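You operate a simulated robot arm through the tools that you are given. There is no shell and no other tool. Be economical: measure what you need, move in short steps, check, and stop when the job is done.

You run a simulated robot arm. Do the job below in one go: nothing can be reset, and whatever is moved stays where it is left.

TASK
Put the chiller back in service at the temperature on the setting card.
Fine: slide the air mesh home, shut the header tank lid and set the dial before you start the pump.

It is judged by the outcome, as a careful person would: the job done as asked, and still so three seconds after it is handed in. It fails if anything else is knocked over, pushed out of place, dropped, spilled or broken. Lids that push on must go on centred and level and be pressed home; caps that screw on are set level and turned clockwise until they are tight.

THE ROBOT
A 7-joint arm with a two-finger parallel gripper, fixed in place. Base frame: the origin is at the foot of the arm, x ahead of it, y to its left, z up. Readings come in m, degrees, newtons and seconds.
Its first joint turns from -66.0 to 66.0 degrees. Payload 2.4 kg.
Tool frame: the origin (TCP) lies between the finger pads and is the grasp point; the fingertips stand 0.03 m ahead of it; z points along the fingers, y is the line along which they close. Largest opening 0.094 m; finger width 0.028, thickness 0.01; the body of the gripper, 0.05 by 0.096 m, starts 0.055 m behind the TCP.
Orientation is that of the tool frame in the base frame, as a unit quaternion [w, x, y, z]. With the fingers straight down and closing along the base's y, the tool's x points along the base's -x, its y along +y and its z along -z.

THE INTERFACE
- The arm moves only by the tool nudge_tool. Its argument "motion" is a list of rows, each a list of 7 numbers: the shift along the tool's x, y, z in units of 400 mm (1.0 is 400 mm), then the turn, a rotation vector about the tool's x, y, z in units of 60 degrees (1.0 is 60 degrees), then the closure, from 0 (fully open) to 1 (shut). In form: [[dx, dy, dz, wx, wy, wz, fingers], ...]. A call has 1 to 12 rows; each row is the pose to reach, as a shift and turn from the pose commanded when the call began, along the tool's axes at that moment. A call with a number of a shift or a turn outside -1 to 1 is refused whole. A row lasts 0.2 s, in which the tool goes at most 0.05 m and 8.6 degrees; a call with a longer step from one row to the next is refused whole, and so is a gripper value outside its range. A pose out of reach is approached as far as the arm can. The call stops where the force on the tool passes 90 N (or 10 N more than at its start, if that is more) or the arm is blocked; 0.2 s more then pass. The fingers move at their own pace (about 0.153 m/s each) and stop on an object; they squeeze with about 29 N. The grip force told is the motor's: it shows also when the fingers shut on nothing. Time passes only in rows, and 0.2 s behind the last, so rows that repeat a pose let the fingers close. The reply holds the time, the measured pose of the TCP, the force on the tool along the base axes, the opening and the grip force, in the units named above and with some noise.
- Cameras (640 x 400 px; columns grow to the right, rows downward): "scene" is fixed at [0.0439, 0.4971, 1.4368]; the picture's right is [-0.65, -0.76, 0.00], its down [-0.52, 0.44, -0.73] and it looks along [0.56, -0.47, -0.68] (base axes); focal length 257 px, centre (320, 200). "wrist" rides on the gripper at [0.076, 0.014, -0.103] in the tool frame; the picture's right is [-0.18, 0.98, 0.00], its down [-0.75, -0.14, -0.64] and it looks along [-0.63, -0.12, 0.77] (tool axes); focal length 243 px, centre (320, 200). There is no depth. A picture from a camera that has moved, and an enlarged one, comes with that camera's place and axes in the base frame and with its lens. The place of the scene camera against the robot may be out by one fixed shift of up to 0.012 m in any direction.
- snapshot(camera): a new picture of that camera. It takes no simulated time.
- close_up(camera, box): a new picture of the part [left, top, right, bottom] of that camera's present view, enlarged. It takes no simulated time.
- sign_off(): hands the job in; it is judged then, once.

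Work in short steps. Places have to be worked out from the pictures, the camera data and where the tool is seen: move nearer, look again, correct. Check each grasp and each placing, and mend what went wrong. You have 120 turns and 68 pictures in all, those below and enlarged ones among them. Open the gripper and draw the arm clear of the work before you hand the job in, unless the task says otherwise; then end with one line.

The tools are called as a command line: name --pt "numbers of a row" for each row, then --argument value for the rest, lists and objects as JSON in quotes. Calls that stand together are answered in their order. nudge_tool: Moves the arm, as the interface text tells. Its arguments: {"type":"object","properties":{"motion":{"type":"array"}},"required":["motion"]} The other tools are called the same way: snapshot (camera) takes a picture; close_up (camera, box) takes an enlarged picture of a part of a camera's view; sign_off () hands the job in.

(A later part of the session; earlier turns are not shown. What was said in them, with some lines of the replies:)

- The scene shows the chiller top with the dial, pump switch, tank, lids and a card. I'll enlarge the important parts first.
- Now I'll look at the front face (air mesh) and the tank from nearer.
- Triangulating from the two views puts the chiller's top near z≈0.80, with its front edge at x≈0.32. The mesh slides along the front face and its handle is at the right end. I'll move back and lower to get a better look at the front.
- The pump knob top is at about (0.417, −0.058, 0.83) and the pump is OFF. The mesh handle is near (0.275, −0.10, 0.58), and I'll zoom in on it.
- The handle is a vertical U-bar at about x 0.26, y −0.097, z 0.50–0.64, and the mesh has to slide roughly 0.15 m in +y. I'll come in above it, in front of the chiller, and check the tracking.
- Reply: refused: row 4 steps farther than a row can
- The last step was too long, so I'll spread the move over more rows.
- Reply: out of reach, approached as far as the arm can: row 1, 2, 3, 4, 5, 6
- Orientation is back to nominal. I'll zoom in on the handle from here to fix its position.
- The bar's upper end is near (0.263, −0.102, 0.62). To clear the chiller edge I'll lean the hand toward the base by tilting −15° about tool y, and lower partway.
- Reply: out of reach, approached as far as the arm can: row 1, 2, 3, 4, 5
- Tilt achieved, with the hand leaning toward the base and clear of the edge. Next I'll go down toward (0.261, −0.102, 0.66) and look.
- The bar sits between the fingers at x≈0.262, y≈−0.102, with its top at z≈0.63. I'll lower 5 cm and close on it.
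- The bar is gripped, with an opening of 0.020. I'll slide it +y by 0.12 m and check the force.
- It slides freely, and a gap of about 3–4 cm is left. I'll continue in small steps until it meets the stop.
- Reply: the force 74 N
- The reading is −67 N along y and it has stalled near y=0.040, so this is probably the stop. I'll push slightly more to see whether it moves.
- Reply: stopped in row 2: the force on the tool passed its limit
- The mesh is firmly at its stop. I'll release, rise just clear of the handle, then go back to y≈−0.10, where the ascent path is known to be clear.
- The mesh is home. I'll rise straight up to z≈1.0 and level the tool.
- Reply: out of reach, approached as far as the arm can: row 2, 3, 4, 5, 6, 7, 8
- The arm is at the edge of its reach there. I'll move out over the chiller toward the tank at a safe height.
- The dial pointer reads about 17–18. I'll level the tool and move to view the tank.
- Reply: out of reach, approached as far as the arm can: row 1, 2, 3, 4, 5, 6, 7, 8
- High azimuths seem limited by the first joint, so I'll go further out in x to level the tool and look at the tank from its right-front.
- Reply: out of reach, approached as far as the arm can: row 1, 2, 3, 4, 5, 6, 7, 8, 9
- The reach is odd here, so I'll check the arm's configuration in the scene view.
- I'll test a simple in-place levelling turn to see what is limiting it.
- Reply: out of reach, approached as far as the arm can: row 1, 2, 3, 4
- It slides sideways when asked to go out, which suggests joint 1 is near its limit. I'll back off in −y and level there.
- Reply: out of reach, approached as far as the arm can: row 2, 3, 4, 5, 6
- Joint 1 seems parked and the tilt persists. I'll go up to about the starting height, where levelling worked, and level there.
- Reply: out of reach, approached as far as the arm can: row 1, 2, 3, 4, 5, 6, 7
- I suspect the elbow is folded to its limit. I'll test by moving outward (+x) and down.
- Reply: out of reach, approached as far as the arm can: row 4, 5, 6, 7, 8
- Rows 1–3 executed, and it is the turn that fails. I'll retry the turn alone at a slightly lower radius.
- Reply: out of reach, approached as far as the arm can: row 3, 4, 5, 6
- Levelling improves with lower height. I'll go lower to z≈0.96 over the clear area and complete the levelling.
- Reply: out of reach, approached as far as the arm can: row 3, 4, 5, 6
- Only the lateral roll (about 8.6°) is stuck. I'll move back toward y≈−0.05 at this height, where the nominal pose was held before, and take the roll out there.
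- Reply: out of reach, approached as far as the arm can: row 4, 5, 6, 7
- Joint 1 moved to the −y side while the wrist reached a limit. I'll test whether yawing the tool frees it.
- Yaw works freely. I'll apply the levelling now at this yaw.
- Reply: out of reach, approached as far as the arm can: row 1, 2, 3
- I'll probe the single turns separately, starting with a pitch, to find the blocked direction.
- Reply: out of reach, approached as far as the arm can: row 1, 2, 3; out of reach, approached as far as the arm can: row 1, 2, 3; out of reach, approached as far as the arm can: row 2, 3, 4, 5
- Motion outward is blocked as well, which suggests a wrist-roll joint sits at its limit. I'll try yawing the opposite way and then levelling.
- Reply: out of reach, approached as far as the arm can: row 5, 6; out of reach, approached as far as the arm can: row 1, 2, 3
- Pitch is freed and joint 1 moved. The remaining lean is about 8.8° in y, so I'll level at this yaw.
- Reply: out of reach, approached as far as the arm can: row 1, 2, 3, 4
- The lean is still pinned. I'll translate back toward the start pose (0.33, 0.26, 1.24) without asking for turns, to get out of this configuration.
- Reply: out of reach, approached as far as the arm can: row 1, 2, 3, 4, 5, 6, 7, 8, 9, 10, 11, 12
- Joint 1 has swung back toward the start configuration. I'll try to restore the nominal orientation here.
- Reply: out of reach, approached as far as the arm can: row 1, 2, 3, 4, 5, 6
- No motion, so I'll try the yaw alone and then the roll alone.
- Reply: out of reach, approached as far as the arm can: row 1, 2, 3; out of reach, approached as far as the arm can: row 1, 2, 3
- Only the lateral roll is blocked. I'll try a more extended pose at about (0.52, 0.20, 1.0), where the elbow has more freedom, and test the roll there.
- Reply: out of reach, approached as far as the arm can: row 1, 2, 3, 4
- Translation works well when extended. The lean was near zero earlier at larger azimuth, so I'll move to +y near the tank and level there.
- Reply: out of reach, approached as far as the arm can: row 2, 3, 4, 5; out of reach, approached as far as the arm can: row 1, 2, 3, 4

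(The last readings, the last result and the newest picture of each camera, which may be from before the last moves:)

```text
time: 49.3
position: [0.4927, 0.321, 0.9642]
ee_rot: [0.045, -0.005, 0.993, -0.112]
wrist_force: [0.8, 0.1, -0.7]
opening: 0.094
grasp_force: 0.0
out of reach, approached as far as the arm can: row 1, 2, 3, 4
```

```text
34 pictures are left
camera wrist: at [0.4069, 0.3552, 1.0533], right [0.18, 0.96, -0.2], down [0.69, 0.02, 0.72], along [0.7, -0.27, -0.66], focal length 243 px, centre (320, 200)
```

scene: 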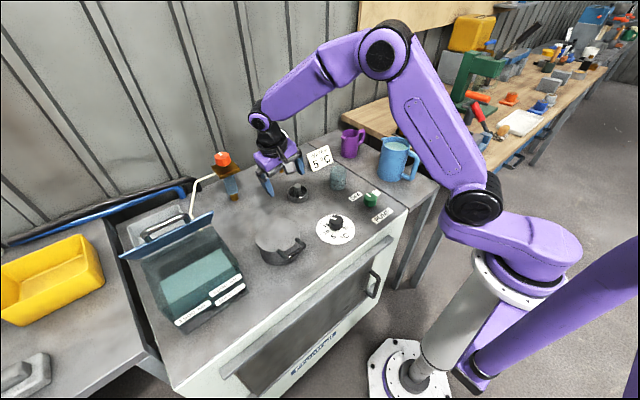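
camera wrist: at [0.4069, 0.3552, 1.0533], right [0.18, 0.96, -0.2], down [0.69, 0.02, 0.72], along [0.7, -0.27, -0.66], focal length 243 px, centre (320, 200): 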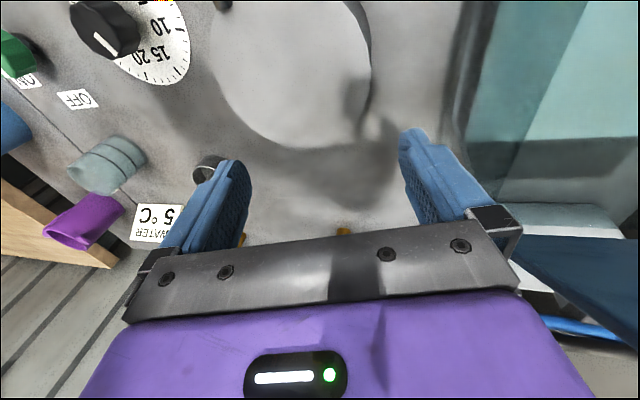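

I'm near the outer limit (r≈0.59). The lid hinge is at about x 0.55, y 0.44–0.60, so it needs an outward-tilted tool. I'll yaw the camera toward the tank to see the lid properly.

nudge_tool --pt "0.05 0 -0.05 0 0 -0.14 0" --pt "0.1 0 -0.1 0 0 -0.28 0" --pt "0.15 0 -0.15 0 0 -0.42 0" --pt "0.15 0 -0.15 0 0 -0.56 0" --pt "0.15 0 -0.15 0 0 -0.56 0"

snapshot --camera "wrist"

```text
time: 50.5
position: [0.4368, 0.3192, 1.0155]
ee_rot: [0.012, -0.293, 0.948, -0.123]
wrist_force: [0.1, -0.8, -0.4]
opening: 0.0942
grasp_force: 0.0
out of reach, approached as far as the arm can: row 3, 4, 5
```

```text
33 pictures are left
camera wrist: at [0.355, 0.3105, 1.1156], right [-0.39, 0.89, -0.24], down [0.64, 0.45, 0.62], along [0.66, 0.08, -0.75], focal length 243 px, centre (320, 200)
```

wrist: 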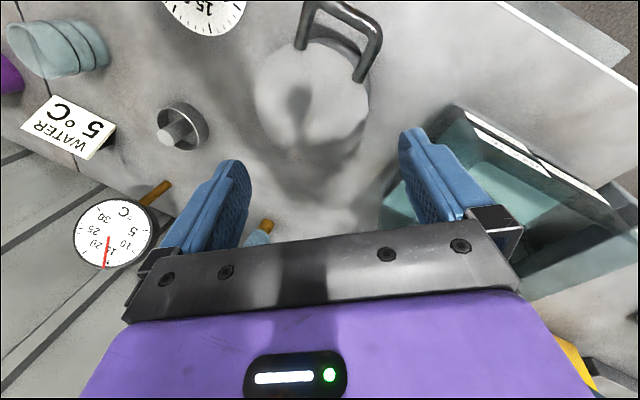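

The hand hides the lid. I'll tilt the tool outward (fingers toward the tank) to bring the lid into view and ease the reach.

nudge_tool --pt "0 0 -0.02 0 -0.14 0 0" --pt "0 0 -0.04 0 -0.28 0 0" --pt "0 0 -0.06 0 -0.42 0 0" --pt "0 0 -0.06 0 -0.5 0 0" --pt "0 0 -0.06 0 -0.5 0 0"

snapshot --camera "wrist"

snapshot --camera "scene"

```text
time: 51.7
position: [0.4332, 0.3239, 1.0393]
ee_rot: [0.257, -0.313, 0.913, -0.04]
wrist_force: [-1.1, -0.7, -0.6]
opening: 0.094
grasp_force: 0.1
```

```text
32 pictures are left
camera wrist: at [0.3235, 0.2813, 1.0905], right [-0.42, 0.9, -0.15], down [0.27, 0.28, 0.92], along [0.87, 0.35, -0.35], focal length 243 px, centre (320, 200)
```

wrist: 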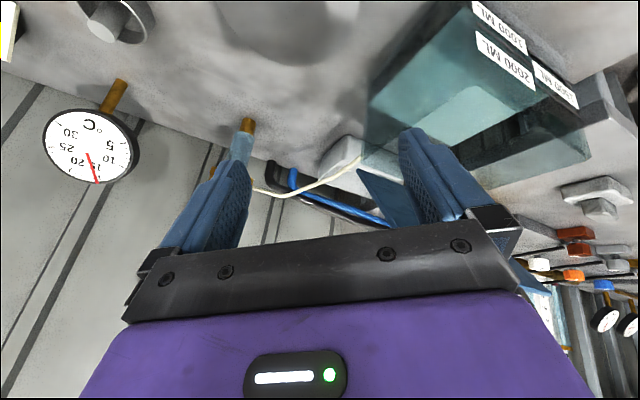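

```text
31 pictures are left
```

scene: 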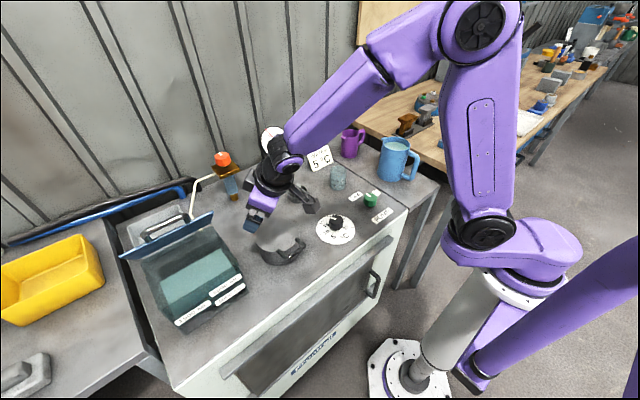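

The pose is fully reachable when tilted. From triangulation the lid is propped half open, with its free edge near x 0.467, y 0.43–0.60, z 1.055 and the hinge at the back near x 0.56. I'll zoom in to check.

close_up --camera "scene" --box '[110, 190, 230, 290]'

close_up --camera "wrist" --box '[300, 60, 640, 270]'

```text
4.00 times, centred on (170, 240) of scene
camera zoom: at [0.0439, 0.4971, 1.4368], right [-0.65, -0.76, 0.0], down [-0.52, 0.44, -0.73], along [0.56, -0.47, -0.68], focal length 1028 px, centre (920, 40)
```

zoom: 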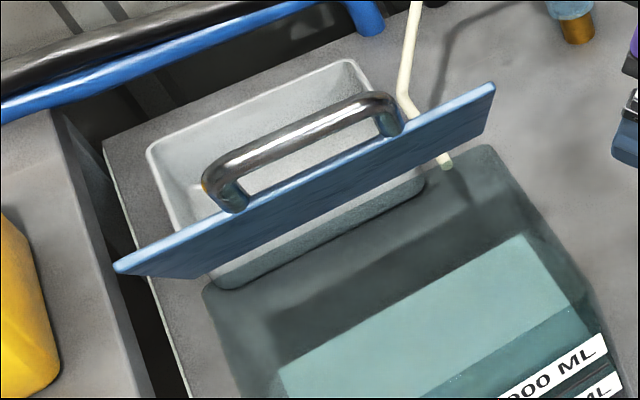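

```text
1.88 times, centred on (470, 165) of wrist
camera zoom: at [0.3235, 0.2813, 1.0905], right [-0.42, 0.9, -0.15], down [0.27, 0.28, 0.92], along [0.87, 0.35, -0.35], focal length 457 px, centre (38, 266)
```

zoom: 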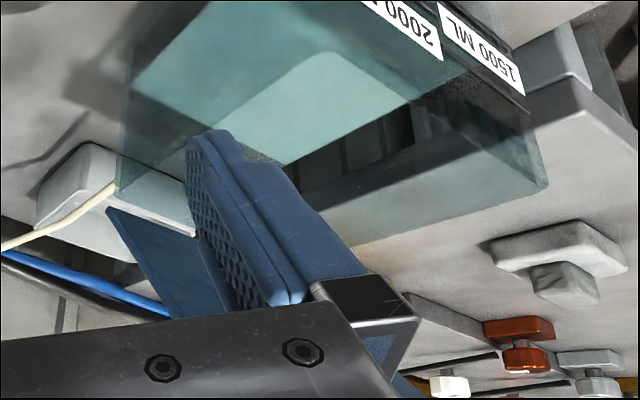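

The lid's free edge is at x≈0.463, z≈1.056, y 0.424–0.597, and the hinge is at about (0.57, z 0.93). I'll close the fingers and rise to a point over the right part of the free edge, tilting further outward.

nudge_tool --pt "-0.03 0.01 -0.06 0 -0.04 0 1" --pt "-0.08 0.03 -0.12 0 -0.08 0 1" --pt "-0.16 0.05 -0.13 0 -0.12 0 1" --pt "-0.24 0.08 -0.13 0 -0.16 0 1" --pt "-0.32 0.108 -0.1275 0 -0.2 0 1" --pt "-0.32 0.108 -0.1275 0 -0.2 0 1"

snapshot --camera "wrist"

close_up --camera "scene" --box '[100, 100, 340, 300]'

```text
time: 53.1
position: [0.4735, 0.4305, 1.1301]
ee_rot: [0.351, -0.315, 0.882, -0.008]
wrist_force: [0.1, -0.4, 0.2]
opening: 0.0
grasp_force: 28.7
```

```text
28 pictures are left
camera wrist: at [0.3573, 0.377, 1.1571], right [-0.44, 0.89, -0.12], down [0.1, 0.18, 0.98], along [0.89, 0.42, -0.16], focal length 243 px, centre (320, 200)
```

wrist: 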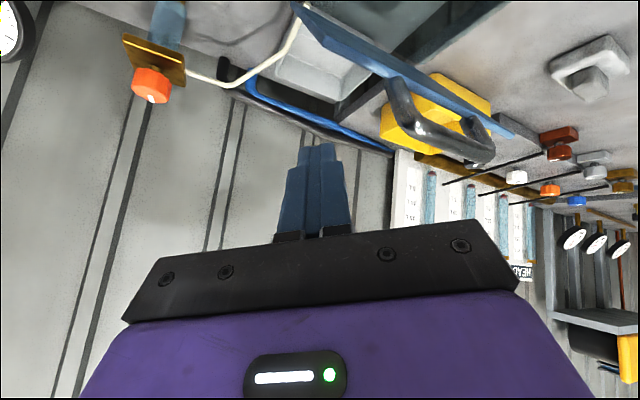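

```text
2.00 times, centred on (220, 200) of scene
camera zoom: at [0.0439, 0.4971, 1.4368], right [-0.65, -0.76, 0.0], down [-0.52, 0.44, -0.73], along [0.56, -0.47, -0.68], focal length 514 px, centre (520, 200)
```

zoom: 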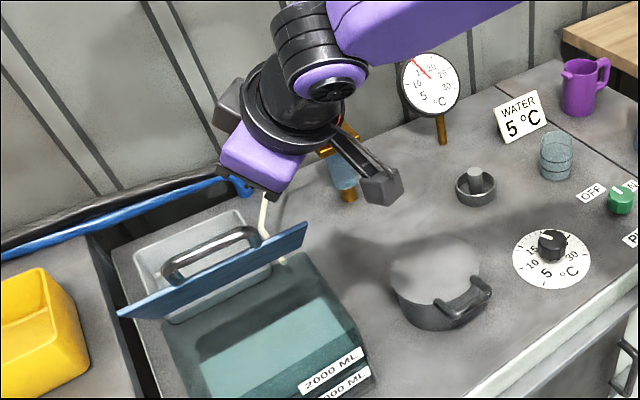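

Clear view: the free edge runs at x≈0.465, z≈1.045, y 0.40–0.61, and the handle starts at y≈0.47. The fingers are just over the edge at y≈0.43. I'll lower them behind the edge.

nudge_tool --pt "0.03 0.008 0.05 0 0 0 1" --pt "0.06 0.016 0.1 0 0 0 1" --pt "0.088 0.0235 0.147 0 0 0 1" --pt "0.088 0.0235 0.147 0 0 0 1"

snapshot --camera "wrist"

```text
time: 54.1
position: [0.4845, 0.4302, 1.062]
ee_rot: [0.351, -0.316, 0.882, -0.008]
wrist_force: [-1.0, 0.5, 0.7]
opening: 0.0
grasp_force: 28.9
```

```text
26 pictures are left
camera wrist: at [0.3685, 0.3777, 1.0885], right [-0.44, 0.89, -0.12], down [0.1, 0.18, 0.98], along [0.89, 0.42, -0.16], focal length 243 px, centre (320, 200)
```

wrist: 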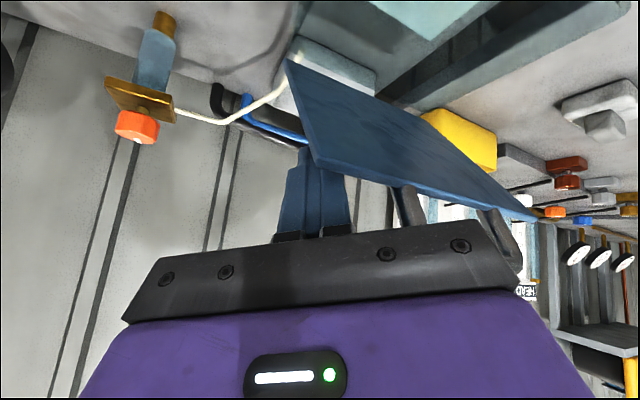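

The fingers are behind the lid, overlapping its right edge portion and clear of the handle leg. I'll shift slightly +y, then sweep the lid down along its arc partway.

nudge_tool --pt "-0.02 0.028 0.007 0 0 0 1" --pt "0.002 0.045 0.001 0 0 0 1" --pt "0.023 0.062 -0.005 0 0 0 1" --pt "0.05 0.078 0.002 0 0 0 1" --pt "0.075 0.094 0.009 0 0 0 1" --pt "0.105 0.11 0.024 0 0 0 1" --pt "0.132 0.126 0.039 0 0 0 1"

snapshot --camera "wrist"

close_up --camera "scene" --box '[100, 140, 300, 320]'

```text
time: 55.7
position: [0.4366, 0.445, 1.0067]
ee_rot: [0.351, -0.316, 0.882, -0.007]
wrist_force: [0.7, 0.3, -0.7]
opening: 0.0
grasp_force: 29.6
```

```text
25 pictures are left
camera wrist: at [0.3219, 0.3919, 1.0331], right [-0.44, 0.89, -0.12], down [0.1, 0.18, 0.98], along [0.89, 0.42, -0.16], focal length 243 px, centre (320, 200)
```

wrist: 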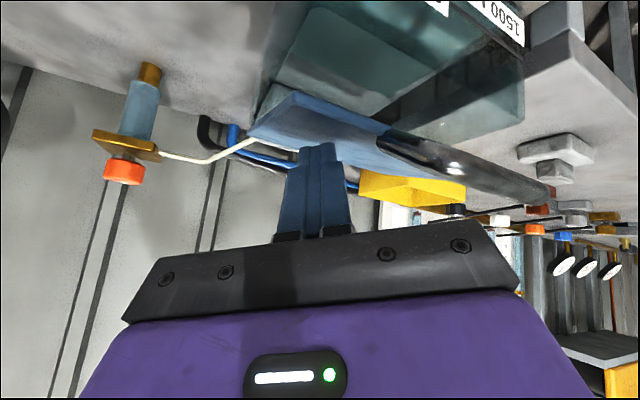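

```text
2.22 times, centred on (200, 230) of scene
camera zoom: at [0.0439, 0.4971, 1.4368], right [-0.65, -0.76, 0.0], down [-0.52, 0.44, -0.73], along [0.56, -0.47, -0.68], focal length 571 px, centre (587, 133)
```

zoom: 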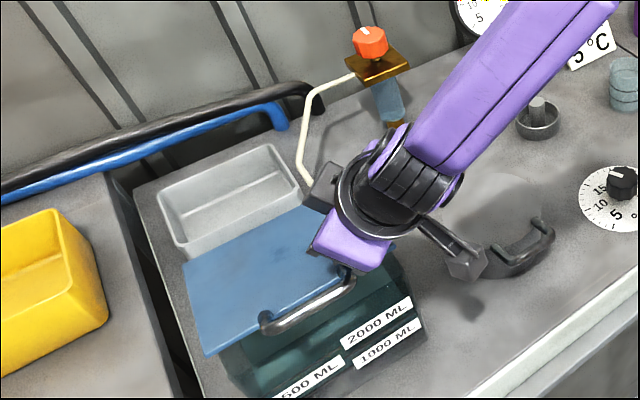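

The lid is coming down smoothly with no force. I'll continue down gently.

nudge_tool --pt "0.024 0.012 0.019 0 0 0 1" --pt "0.047 0.023 0.038 0 0 0 1" --pt "0.067 0.034 0.052 0 0 0 1" --pt "0.087 0.044 0.065 0 0 0 1"

close_up --camera "scene" --box '[110, 180, 270, 340]'

```text
time: 56.7
position: [0.4276, 0.4451, 0.973]
ee_rot: [0.363, -0.31, 0.879, -0.007]
wrist_force: [-12.6, -22.6, 76.6]
opening: 0.0001
grasp_force: 28.9
```

```text
2.50 times, centred on (190, 260) of scene
camera zoom: at [0.0425, 0.4954, 1.4375], right [-0.65, -0.76, 0.0], down [-0.52, 0.44, -0.73], along [0.56, -0.47, -0.68], focal length 642 px, centre (645, 50)
```

zoom: 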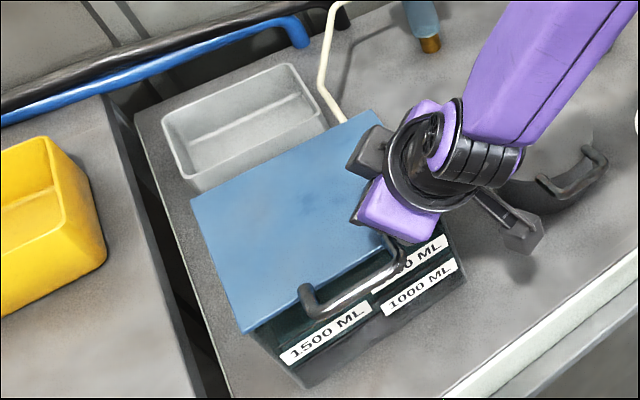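

The lid is closed and pressed (77 N). I'll lift off and check.

nudge_tool --pt "-0.039 -0.015 -0.048 0 0 0 1" --pt "-0.077 -0.03 -0.095 0 0 0 1" --pt "-0.154 -0.059 -0.19 0 0 0 1" --pt "-0.23 -0.09 -0.28 0 0 0 1" --pt "-0.23 -0.13 -0.28 0 0 0 1"

close_up --camera "scene" --box '[100, 100, 420, 300]'

```text
refused: row 3 steps farther than a row can; nothing moved
```

```text
2.00 times, centred on (260, 200) of scene
camera zoom: at [0.0425, 0.4954, 1.4375], right [-0.65, -0.76, 0.0], down [-0.52, 0.44, -0.73], along [0.56, -0.47, -0.68], focal length 514 px, centre (440, 200)
```

zoom: 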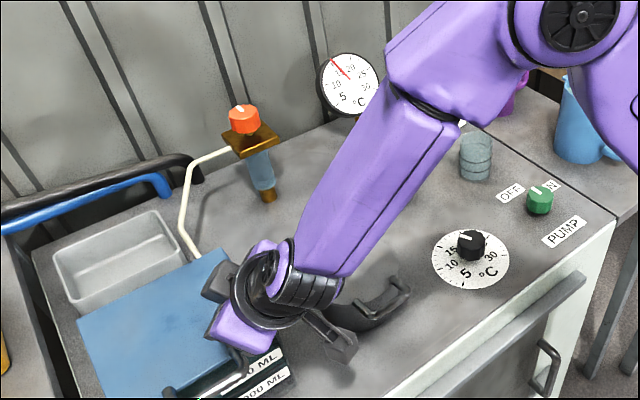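

I'll lift with smaller steps.

nudge_tool --pt "-0.039 -0.015 -0.048 0 0 0 1" --pt "-0.077 -0.03 -0.095 0 0 0 1" --pt "-0.135 -0.053 -0.165 0 0 0 1" --pt "-0.193 -0.076 -0.235 0 0 0 1" --pt "-0.23 -0.09 -0.28 0 0 0 0.5" --pt "-0.2 -0.19 -0.28 0 0 0 0.3" --pt "-0.17 -0.29 -0.28 0 0 0 0.3" --pt "-0.14 -0.39 -0.28 0 0 0 0.3"

snapshot --camera "scene"

```text
time: 58.5
position: [0.4721, 0.3259, 1.1151]
ee_rot: [0.35, -0.316, 0.882, -0.008]
wrist_force: [0.6, 0.5, 0.0]
opening: 0.0659
grasp_force: 0.0
```

```text
21 pictures are left
```

scene: 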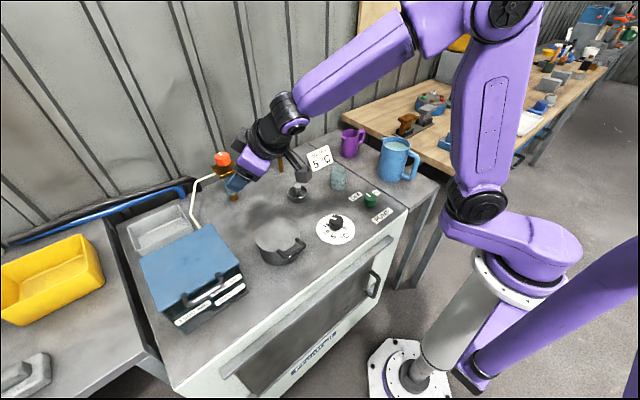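

The lid is shut cleanly and nothing else has moved. Next is the dial, so I'll move above it while levelling the tool.

nudge_tool --pt "0.085 -0.05 -0.01 -0.04 0.106 0 0.3" --pt "0.17 -0.1 -0.01 -0.08 0.212 0 0.3" --pt "0.255 -0.15 0.0 -0.12 0.318 0 0.3" --pt "0.34 -0.2 0.02 -0.16 0.424 0 0.3" --pt "0.425 -0.25 0.04 -0.2 0.53 0 0.3" --pt "0.505 -0.3 0.064 -0.244 0.637 0 0.3" --pt "0.505 -0.3 0.064 -0.244 0.637 0 0.3"

```text
time: 60.1
position: [0.4076, 0.1375, 0.9594]
ee_rot: [0.051, -0.333, 0.94, -0.051]
wrist_force: [0.1, 0.7, -0.2]
opening: 0.0659
grasp_force: 0.0
out of reach, approached as far as the arm can: row 3, 4, 5, 6, 7
```

There's an 8° lean left. I'll take a wrist view of the dial from here for precise geometry.

close_up --camera "wrist" --box '[0, 0, 640, 400]'

```text
1.00 times, centred on (320, 200) of wrist
camera zoom: at [0.3265, 0.107, 1.054], right [-0.47, 0.88, -0.12], down [0.59, 0.41, 0.7], along [0.66, 0.26, -0.7], focal length 243 px, centre (320, 200)
```

zoom: 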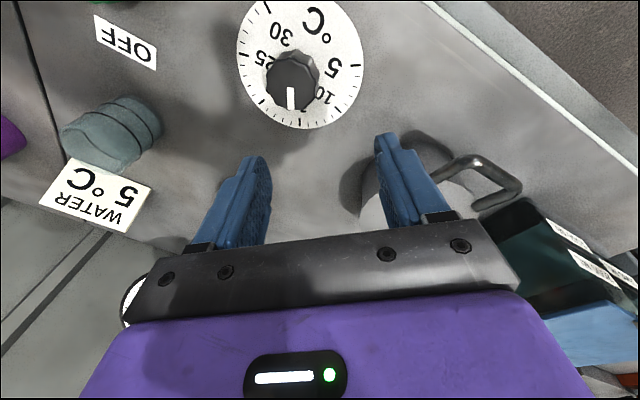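

Zooming in on the dial scale.

close_up --camera "wrist" --box '[220, 0, 380, 135]'

```text
2.96 times, centred on (300, 68) of wrist
camera zoom: at [0.3265, 0.107, 1.054], right [-0.47, 0.88, -0.12], down [0.59, 0.41, 0.7], along [0.66, 0.26, -0.7], focal length 719 px, centre (379, 593)
```

zoom: 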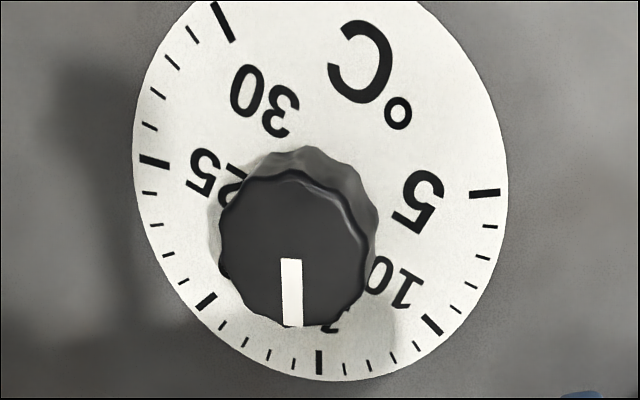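

Scale geometry: the dial centre is ≈(0.418, 0.099), 5° lies at base angle 125°, and each unit is 10°, with 17.5 toward +x. The pointer is at about 25°, i.e. 15, so the knob needs +100° counter-clockwise. I'll do it in strokes: move over the knob and yaw first.

nudge_tool --pt "0.01 -0.014 0.03 0 0 0.13 0" --pt "0.02 -0.028 0.06 0 0 0.26 0" --pt "0.03 -0.042 0.09 0 0 0.39 0" --pt "0.04 -0.056 0.12 0 0 0.52 0" --pt "0.051 -0.07 0.158 0 0 0.65 0" --pt "0.051 -0.07 0.158 0 0 0.78 0" --pt "0.051 -0.07 0.158 0 0 0.89 0" --pt "0.051 -0.07 0.158 0 0 0.89 0"

```text
time: 61.9
position: [0.4206, 0.0973, 0.8983]
ee_rot: [0.069, 0.126, 0.989, -0.021]
wrist_force: [0.1, -1.4, 0.0]
opening: 0.0938
grasp_force: 0.0
```

Reached cleanly. I'll level the remaining 8° at this low height.

nudge_tool --pt "0 0 0 -0.008 0.045 0 0" --pt "0 0 0 -0.016 0.09 0 0" --pt "0 0 0 -0.023 0.135 0 0" --pt "0 0 0 -0.023 0.135 0 0"

snapshot --camera "wrist"

```text
time: 62.9
position: [0.4193, 0.0972, 0.8989]
ee_rot: [0.046, 0.124, 0.991, -0.015]
wrist_force: [0.0, -0.2, 0.0]
opening: 0.0941
grasp_force: 0.0
out of reach, approached as far as the arm can: row 3, 4
```

```text
18 pictures are left
camera wrist: at [0.3394, 0.1338, 0.9921], right [0.42, 0.91, 0.0], down [0.64, -0.3, 0.71], along [0.65, -0.3, -0.7], focal length 243 px, centre (320, 200)
```

wrist: 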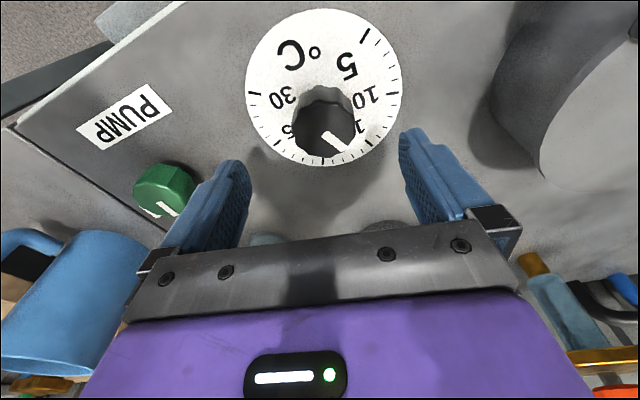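

The lean is down to 5.5°, which is fine. The knob is centred at about (0.419, 0.100). I'll descend and close on it.

nudge_tool --pt "0.007 0.003 0.045 0 0 0 0" --pt "0.013 0.006 0.09 0 0 0 0" --pt "0.019 0.0085 0.134 0 0 0 0" --pt "0.019 0.0085 0.134 0 0 0 0.4" --pt "0.019 0.0085 0.134 0 0 0 1" --pt "0.019 0.0085 0.134 0 0 0 1"

snapshot --camera "wrist"

```text
time: 64.3
position: [0.4181, 0.1014, 0.8445]
ee_rot: [0.047, 0.125, 0.991, -0.014]
wrist_force: [1.1, 2.1, -9.8]
opening: 0.0442
grasp_force: 44.7
```

```text
17 pictures are left
camera wrist: at [0.3381, 0.137, 0.9377], right [0.42, 0.91, 0.0], down [0.63, -0.3, 0.71], along [0.65, -0.3, -0.7], focal length 243 px, centre (320, 200)
```

wrist: 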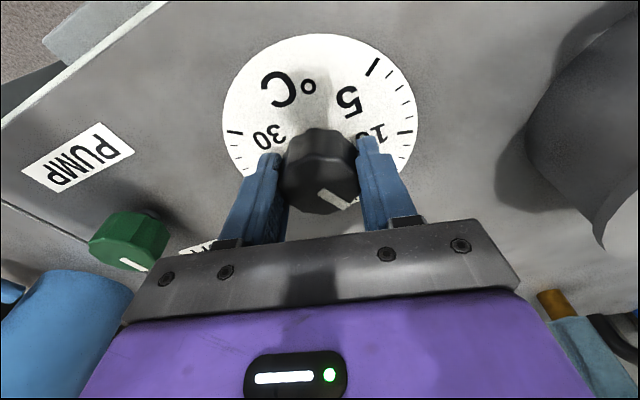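

I have the knob, with an opening of 0.044. I'll turn it 50° counter-clockwise about the vertical.

nudge_tool --pt "0 0 0 -0.0125 -0.0025 -0.13 1" --pt "0 0 0 -0.025 -0.005 -0.26 1" --pt "0 0 0 -0.0375 -0.0075 -0.39 1" --pt "0 0 0 -0.05 -0.01 -0.52 1" --pt "0 0 0 -0.0625 -0.0125 -0.65 1" --pt "0 0 0 -0.072 -0.014 -0.75 1" --pt "0 0 0 -0.079 -0.015 -0.829 1" --pt "0 0 0 -0.079 -0.015 -0.829 1"

snapshot --camera "wrist"

```text
time: 66.1
position: [0.4178, 0.0994, 0.8435]
ee_rot: [0.049, -0.305, 0.951, 0.005]
wrist_force: [7.6, -8.2, 3.7]
opening: 0.0439
grasp_force: 44.9
```

```text
16 pictures are left
camera wrist: at [0.3379, 0.0622, 0.9377], right [-0.42, 0.91, 0.0], down [0.63, 0.3, 0.71], along [0.65, 0.3, -0.7], focal length 243 px, centre (320, 200)
```

wrist: 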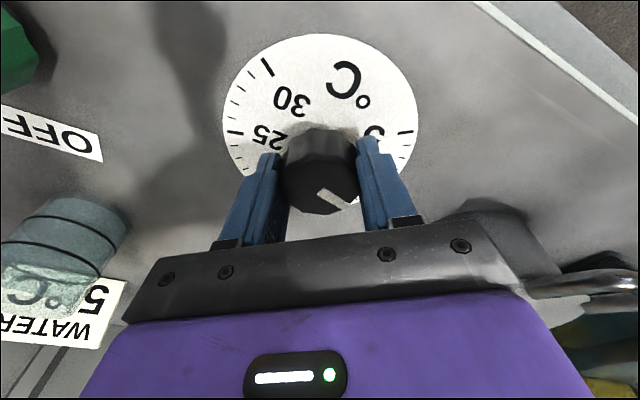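

The knob followed the turn by 50° and the yaw had no trouble. I'll continue another 46° without regrasping and then check.

nudge_tool --pt "0 0 0 -0.0125 -0.0025 -0.13 1" --pt "0 0 0 -0.025 -0.005 -0.26 1" --pt "0 0 0 -0.0375 -0.0075 -0.39 1" --pt "0 0 0 -0.05 -0.01 -0.52 1" --pt "0 0 0 -0.0625 -0.0125 -0.65 1" --pt "0 0 0 -0.073 -0.015 -0.763 1" --pt "0 0 0 -0.073 -0.015 -0.763 1"

snapshot --camera "wrist"

```text
time: 67.7
position: [0.42, 0.0973, 0.844]
ee_rot: [0.043, -0.651, 0.757, 0.023]
wrist_force: [18.0, -24.6, 5.7]
opening: 0.0441
grasp_force: 45.2
```

```text
15 pictures are left
camera wrist: at [0.3892, 0.0155, 0.9376], right [-0.94, 0.33, 0.0], down [0.23, 0.66, 0.71], along [0.24, 0.67, -0.7], focal length 243 px, centre (320, 200)
```

wrist: 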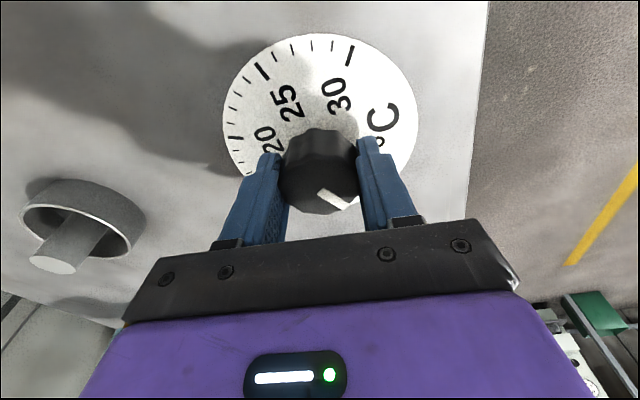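

Turned 96° in total. I'll zoom in to measure the pointer precisely.

close_up --camera "wrist" --box '[220, 30, 420, 240]'

```text
1.90 times, centred on (320, 135) of wrist
camera zoom: at [0.3892, 0.0155, 0.9376], right [-0.94, 0.33, 0.0], down [0.23, 0.66, 0.71], along [0.24, 0.67, -0.7], focal length 462 px, centre (320, 324)
```

zoom: 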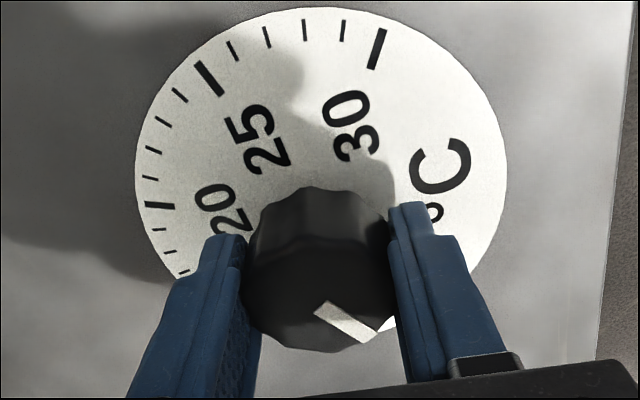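

The pointer measures about 121–123° against the target of 125°. I'll turn another 3.5°, release and rise to check.

nudge_tool --pt "0 0 0 -0.003 0 -0.03 1" --pt "0 0 0 -0.0055 -0.001 -0.058 1" --pt "0 0 0 -0.0055 -0.001 -0.058 1" --pt "0 0 0 -0.0055 -0.001 -0.058 0.4" --pt "0 0 0 -0.0055 -0.001 -0.058 0" --pt "-0.005 0 -0.06 -0.0055 -0.001 -0.058 0" --pt "-0.01 0 -0.16 -0.0055 -0.001 -0.058 0" --pt "-0.01 0 -0.25 -0.0055 -0.001 -0.058 0"

close_up --camera "wrist" --box '[220, 30, 420, 240]'

```text
time: 69.5
position: [0.4154, 0.0951, 0.9444]
ee_rot: [0.041, -0.675, 0.736, 0.025]
wrist_force: [0.7, -0.7, 0.4]
opening: 0.0941
grasp_force: 0.0
```

```text
1.90 times, centred on (320, 135) of wrist
camera zoom: at [0.3909, 0.0109, 1.0386], right [-0.96, 0.27, 0.0], down [0.19, 0.68, 0.71], along [0.19, 0.69, -0.7], focal length 462 px, centre (320, 324)
```

zoom: 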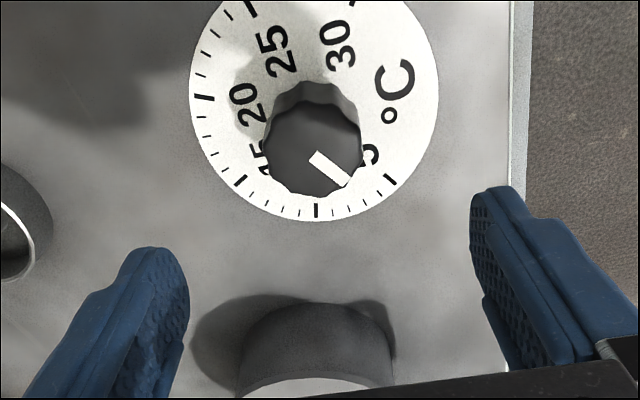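

The pointer now reads about 5.3 at my measuring precision. I'll zoom in tighter for a better measurement.

close_up --camera "wrist" --box '[280, 70, 370, 130]'

```text
6.67 times, centred on (325, 100) of wrist
camera zoom: at [0.3909, 0.0109, 1.0386], right [-0.96, 0.27, 0.0], down [0.19, 0.68, 0.71], along [0.19, 0.69, -0.7], focal length 1618 px, centre (287, 867)
```

zoom: 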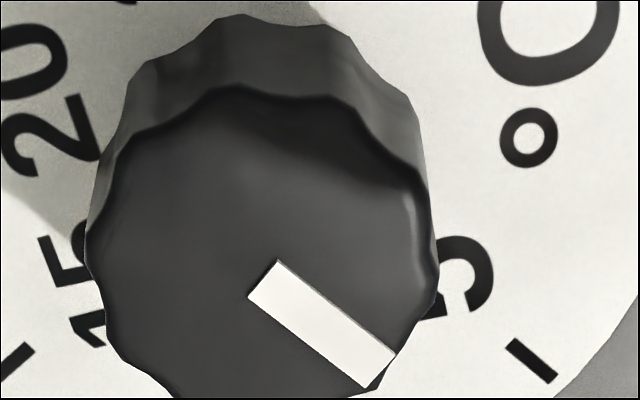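

The tight zoom gives the pointer at 125.0° against the 5 tick at 125.3°, so the dial is on 5. Next I'll move over the pump knob at about (0.417, −0.058), yawing back 45°.

nudge_tool --pt "0.06 -0.006 -0.006 0 0 0.12 0" --pt "0.12 -0.012 -0.012 0 0 0.24 0" --pt "0.18 -0.018 -0.018 0 0 0.36 0" --pt "0.24 -0.024 -0.024 0 0 0.48 0" --pt "0.3 -0.03 -0.03 0 0 0.6 0" --pt "0.378 -0.038 -0.035 0 0 0.72 0" --pt "0.378 -0.038 -0.035 0 0 0.75 0" --pt "0.378 -0.038 -0.035 0 0 0.75 0"

snapshot --camera "wrist"

```text
time: 71.3
position: [0.4182, -0.0577, 0.9438]
ee_rot: [0.029, -0.342, 0.938, 0.039]
wrist_force: [0.5, 0.0, -0.5]
opening: 0.094
grasp_force: 0.2
```

```text
11 pictures are left
camera wrist: at [0.3462, -0.1047, 1.0401], right [-0.49, 0.87, 0.07], down [0.65, 0.31, 0.69], along [0.58, 0.38, -0.72], focal length 243 px, centre (320, 200)
```

wrist: 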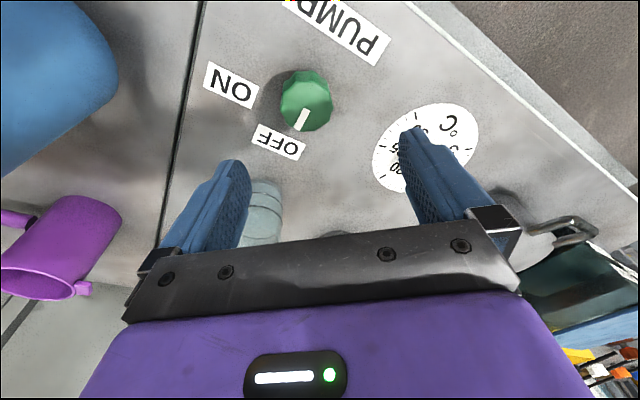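

I'll zoom in on the pump knob to get its exact centre and angles.

close_up --camera "wrist" --box '[195, 45, 345, 170]'

```text
3.20 times, centred on (270, 108) of wrist
camera zoom: at [0.3462, -0.1047, 1.0401], right [-0.49, 0.87, 0.07], down [0.65, 0.31, 0.69], along [0.58, 0.38, -0.72], focal length 776 px, centre (480, 496)
```

zoom: 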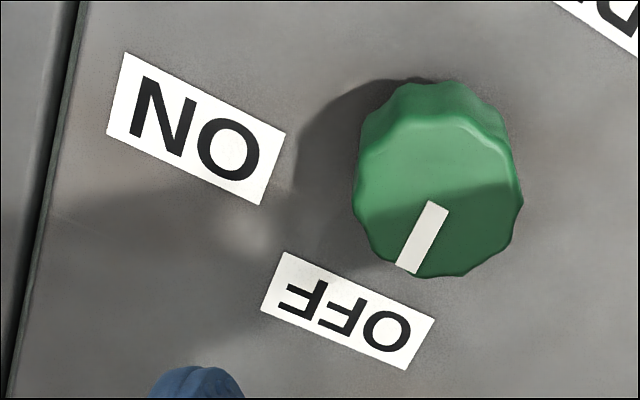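

The pointer is at 0° (OFF), the ON label is at about −63° to −66°, and the knob axis is at (0.419, −0.060). Mesh, lid and dial are all done, so I'll grip the pump knob.

nudge_tool --pt "0.009 -0.007 0.08 0 0 0 0" --pt "0.018 -0.014 0.165 0 0 0 0" --pt "0.026 -0.0215 0.245 0 0 0 0" --pt "0.026 -0.0215 0.245 0 0 0 0.4" --pt "0.026 -0.0215 0.245 0 0 0 1" --pt "0.026 -0.0215 0.245 0 0 0 1"

```text
time: 72.7
position: [0.4177, -0.0622, 0.845]
ee_rot: [0.028, -0.342, 0.938, 0.039]
wrist_force: [-1.0, 5.5, -11.1]
opening: 0.0448
grasp_force: 45.1
```

Gripped (0.045). I'll turn 58° clockwise toward ON.

nudge_tool --pt "0 0 0 0.011 -0.007 0.135 1" --pt "0 0 0 0.022 -0.014 0.27 1" --pt "0 0 0 0.033 -0.021 0.405 1" --pt "0 0 0 0.044 -0.029 0.54 1" --pt "0 0 0 0.055 -0.036 0.675 1" --pt "0 0 0 0.066 -0.043 0.81 1" --pt "0 0 0 0.073 -0.048 0.9 1" --pt "0 0 0 0.078 -0.051 0.962 1" --pt "0 0 0 0.078 -0.051 0.962 1"

snapshot --camera "wrist"

```text
time: 74.7
position: [0.4173, -0.0591, 0.8451]
ee_rot: [0.043, 0.156, 0.987, 0.021]
wrist_force: [-2.8, 22.0, 13.4]
opening: 0.0443
grasp_force: 44.6
```

```text
9 pictures are left
camera wrist: at [0.3388, -0.0261, 0.9413], right [0.47, 0.88, 0.07], down [0.61, -0.38, 0.69], along [0.63, -0.29, -0.72], focal length 243 px, centre (320, 200)
```

wrist: 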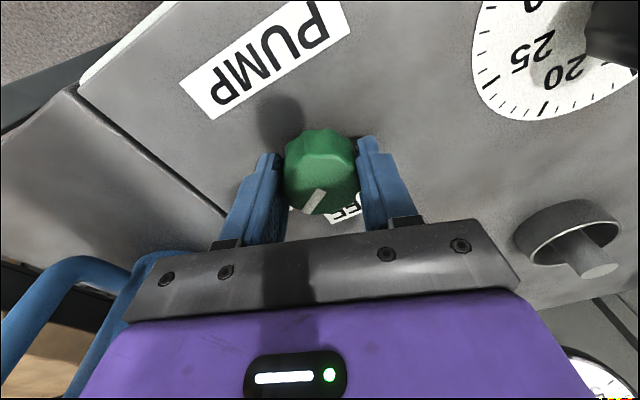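

The knob followed to about −58°. I'll add 5°, release, rise and check against the ON label.

nudge_tool --pt "0 0 0 0.003 -0.002 0.04 1" --pt "0 0 0 0.0065 -0.0045 0.083 1" --pt "0 0 0 0.0065 -0.0045 0.083 1" --pt "0 0 0 0.0065 -0.0045 0.083 0.4" --pt "0 0 0 0.0065 -0.0045 0.083 0" --pt "-0.005 0 -0.06 0.0065 -0.0045 0.083 0" --pt "-0.015 0 -0.16 0.0065 -0.0045 0.083 0" --pt "-0.02 0 -0.25 0.0065 -0.0045 0.083 0"

close_up --camera "wrist" --box '[240, 60, 400, 180]'

```text
time: 76.5
position: [0.4163, -0.0663, 0.9437]
ee_rot: [0.044, 0.199, 0.979, 0.018]
wrist_force: [0.3, -0.3, -0.1]
opening: 0.094
grasp_force: 0.1
```

```text
3.33 times, centred on (320, 120) of wrist
camera zoom: at [0.3413, -0.0252, 1.0402], right [0.55, 0.83, 0.07], down [0.58, -0.44, 0.69], along [0.6, -0.34, -0.72], focal length 809 px, centre (320, 467)
```

zoom: 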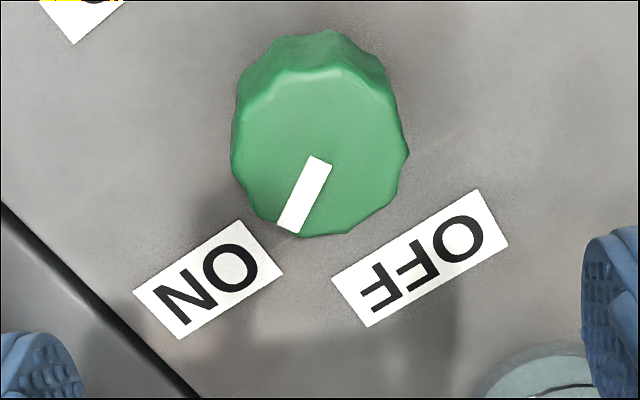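

The pointer is at about −58.5° and the ON label at −65°. I'll regrip and add about 6.5°, which also shows whether it's at a stop.

nudge_tool --pt "0.007 0 0.08 0 0 0 0" --pt "0.015 0 0.165 0 0 0 0" --pt "0.022 0.001 0.246 0 0 0 0" --pt "0.022 0.001 0.246 0 0 0 0.5" --pt "0.022 0.001 0.246 0 0 0 1" --pt "0.022 0.001 0.246 0 0 0 1" --pt "0.022 0.001 0.246 0.003 -0.002 0.035 1" --pt "0.022 0.001 0.246 0.006 -0.004 0.07 1" --pt "0.022 0.001 0.246 0.0086 -0.0057 0.107 1" --pt "0.022 0.001 0.246 0.0086 -0.0057 0.107 1"

```text
time: 78.7
position: [0.4188, -0.0603, 0.8446]
ee_rot: [0.045, 0.251, 0.967, 0.016]
wrist_force: [23.2, 26.5, -20.8]
opening: 0.0437
grasp_force: 44.9
```

Yaw tracked the extra 6°. Release, rise, and look again.

nudge_tool --pt "0 0 0 0 0 0 0.4" --pt "0 0 0 0 0 0 0" --pt "0 0 0 0 0 0 0" --pt "-0.005 0 -0.08 0 0 0 0" --pt "-0.012 0 -0.16 0 0 0 0" --pt "-0.02 0 -0.25 0 0 0 0"

close_up --camera "wrist" --box '[240, 60, 400, 180]'

```text
time: 80.1
position: [0.4147, -0.0676, 0.9491]
ee_rot: [0.046, 0.253, 0.966, 0.016]
wrist_force: [0.0, 0.3, 0.4]
opening: 0.0942
grasp_force: 0.2
```

```text
3.33 times, centred on (320, 120) of wrist
camera zoom: at [0.3445, -0.0184, 1.0441], right [0.64, 0.77, 0.07], down [0.52, -0.5, 0.69], along [0.56, -0.41, -0.72], focal length 809 px, centre (320, 467)
```

zoom: 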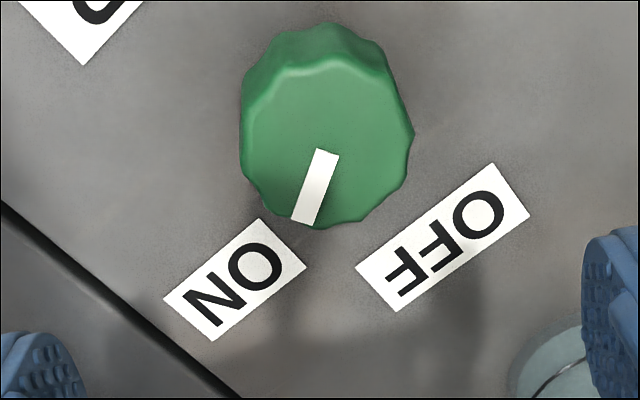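

The pointer stayed at −59°, so it's firmly at its ON stop (60°). I'll withdraw the arm upward and check everything.

nudge_tool --pt "-0.03 0 -0.1 0 0 0 0" --pt "-0.06 0 -0.2 0 0 0 0" --pt "-0.09 0 -0.3 0 0 0 0" --pt "-0.12 0 -0.4 0 0 0 0" --pt "-0.12 0 -0.48 0 0 0 0" --pt "-0.12 0 -0.48 0 0 0 0"

snapshot --camera "scene"

close_up --camera "scene" --box '[290, 170, 420, 260]'

close_up --camera "scene" --box '[120, 200, 380, 400]'

```text
time: 81.5
position: [0.4358, -0.093, 1.1432]
ee_rot: [0.045, 0.254, 0.966, 0.016]
wrist_force: [0.5, -0.4, 0.2]
opening: 0.0942
grasp_force: 0.0
```

```text
6 pictures are left
```

scene: 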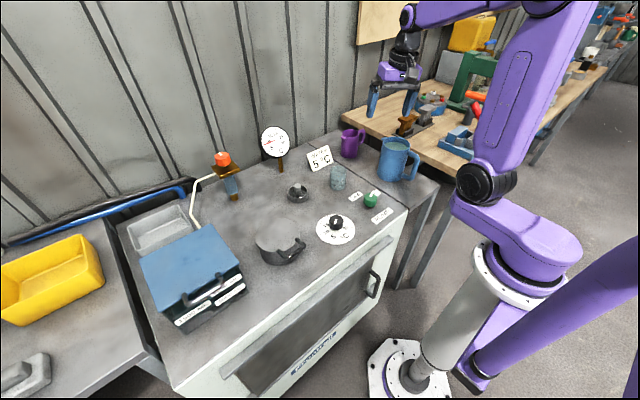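

```text
4.44 times, centred on (355, 215) of scene
camera zoom: at [0.0439, 0.4971, 1.4368], right [-0.65, -0.76, 0.0], down [-0.52, 0.44, -0.73], along [0.56, -0.47, -0.68], focal length 1142 px, centre (164, 133)
```

zoom: 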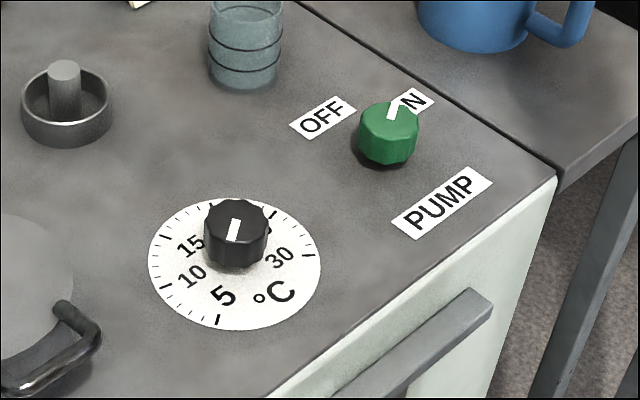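

```text
2.00 times, centred on (250, 300) of scene
camera zoom: at [0.0439, 0.4971, 1.4368], right [-0.65, -0.76, 0.0], down [-0.52, 0.44, -0.73], along [0.56, -0.47, -0.68], focal length 514 px, centre (460, 0)
```

zoom: 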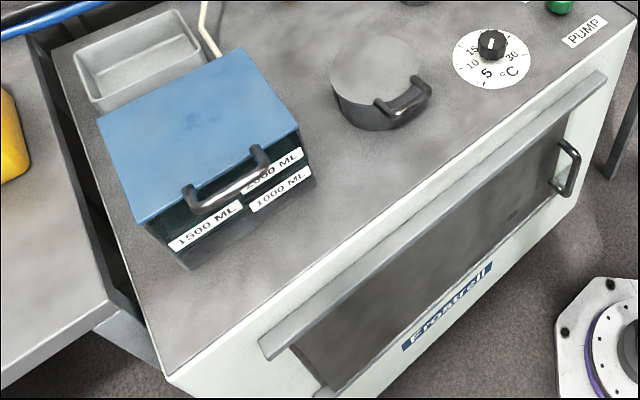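

The mesh is home, the lid is shut, the dial is on 5 and the pump is ON. The gauge is already dropping and nothing else has moved, so I'm handing in.

sign_off

```text
The job is handed in.
```

The chiller is back in service at 5 °C: I slid the air mesh home, shut the header tank lid and set the dial, then started the pump.
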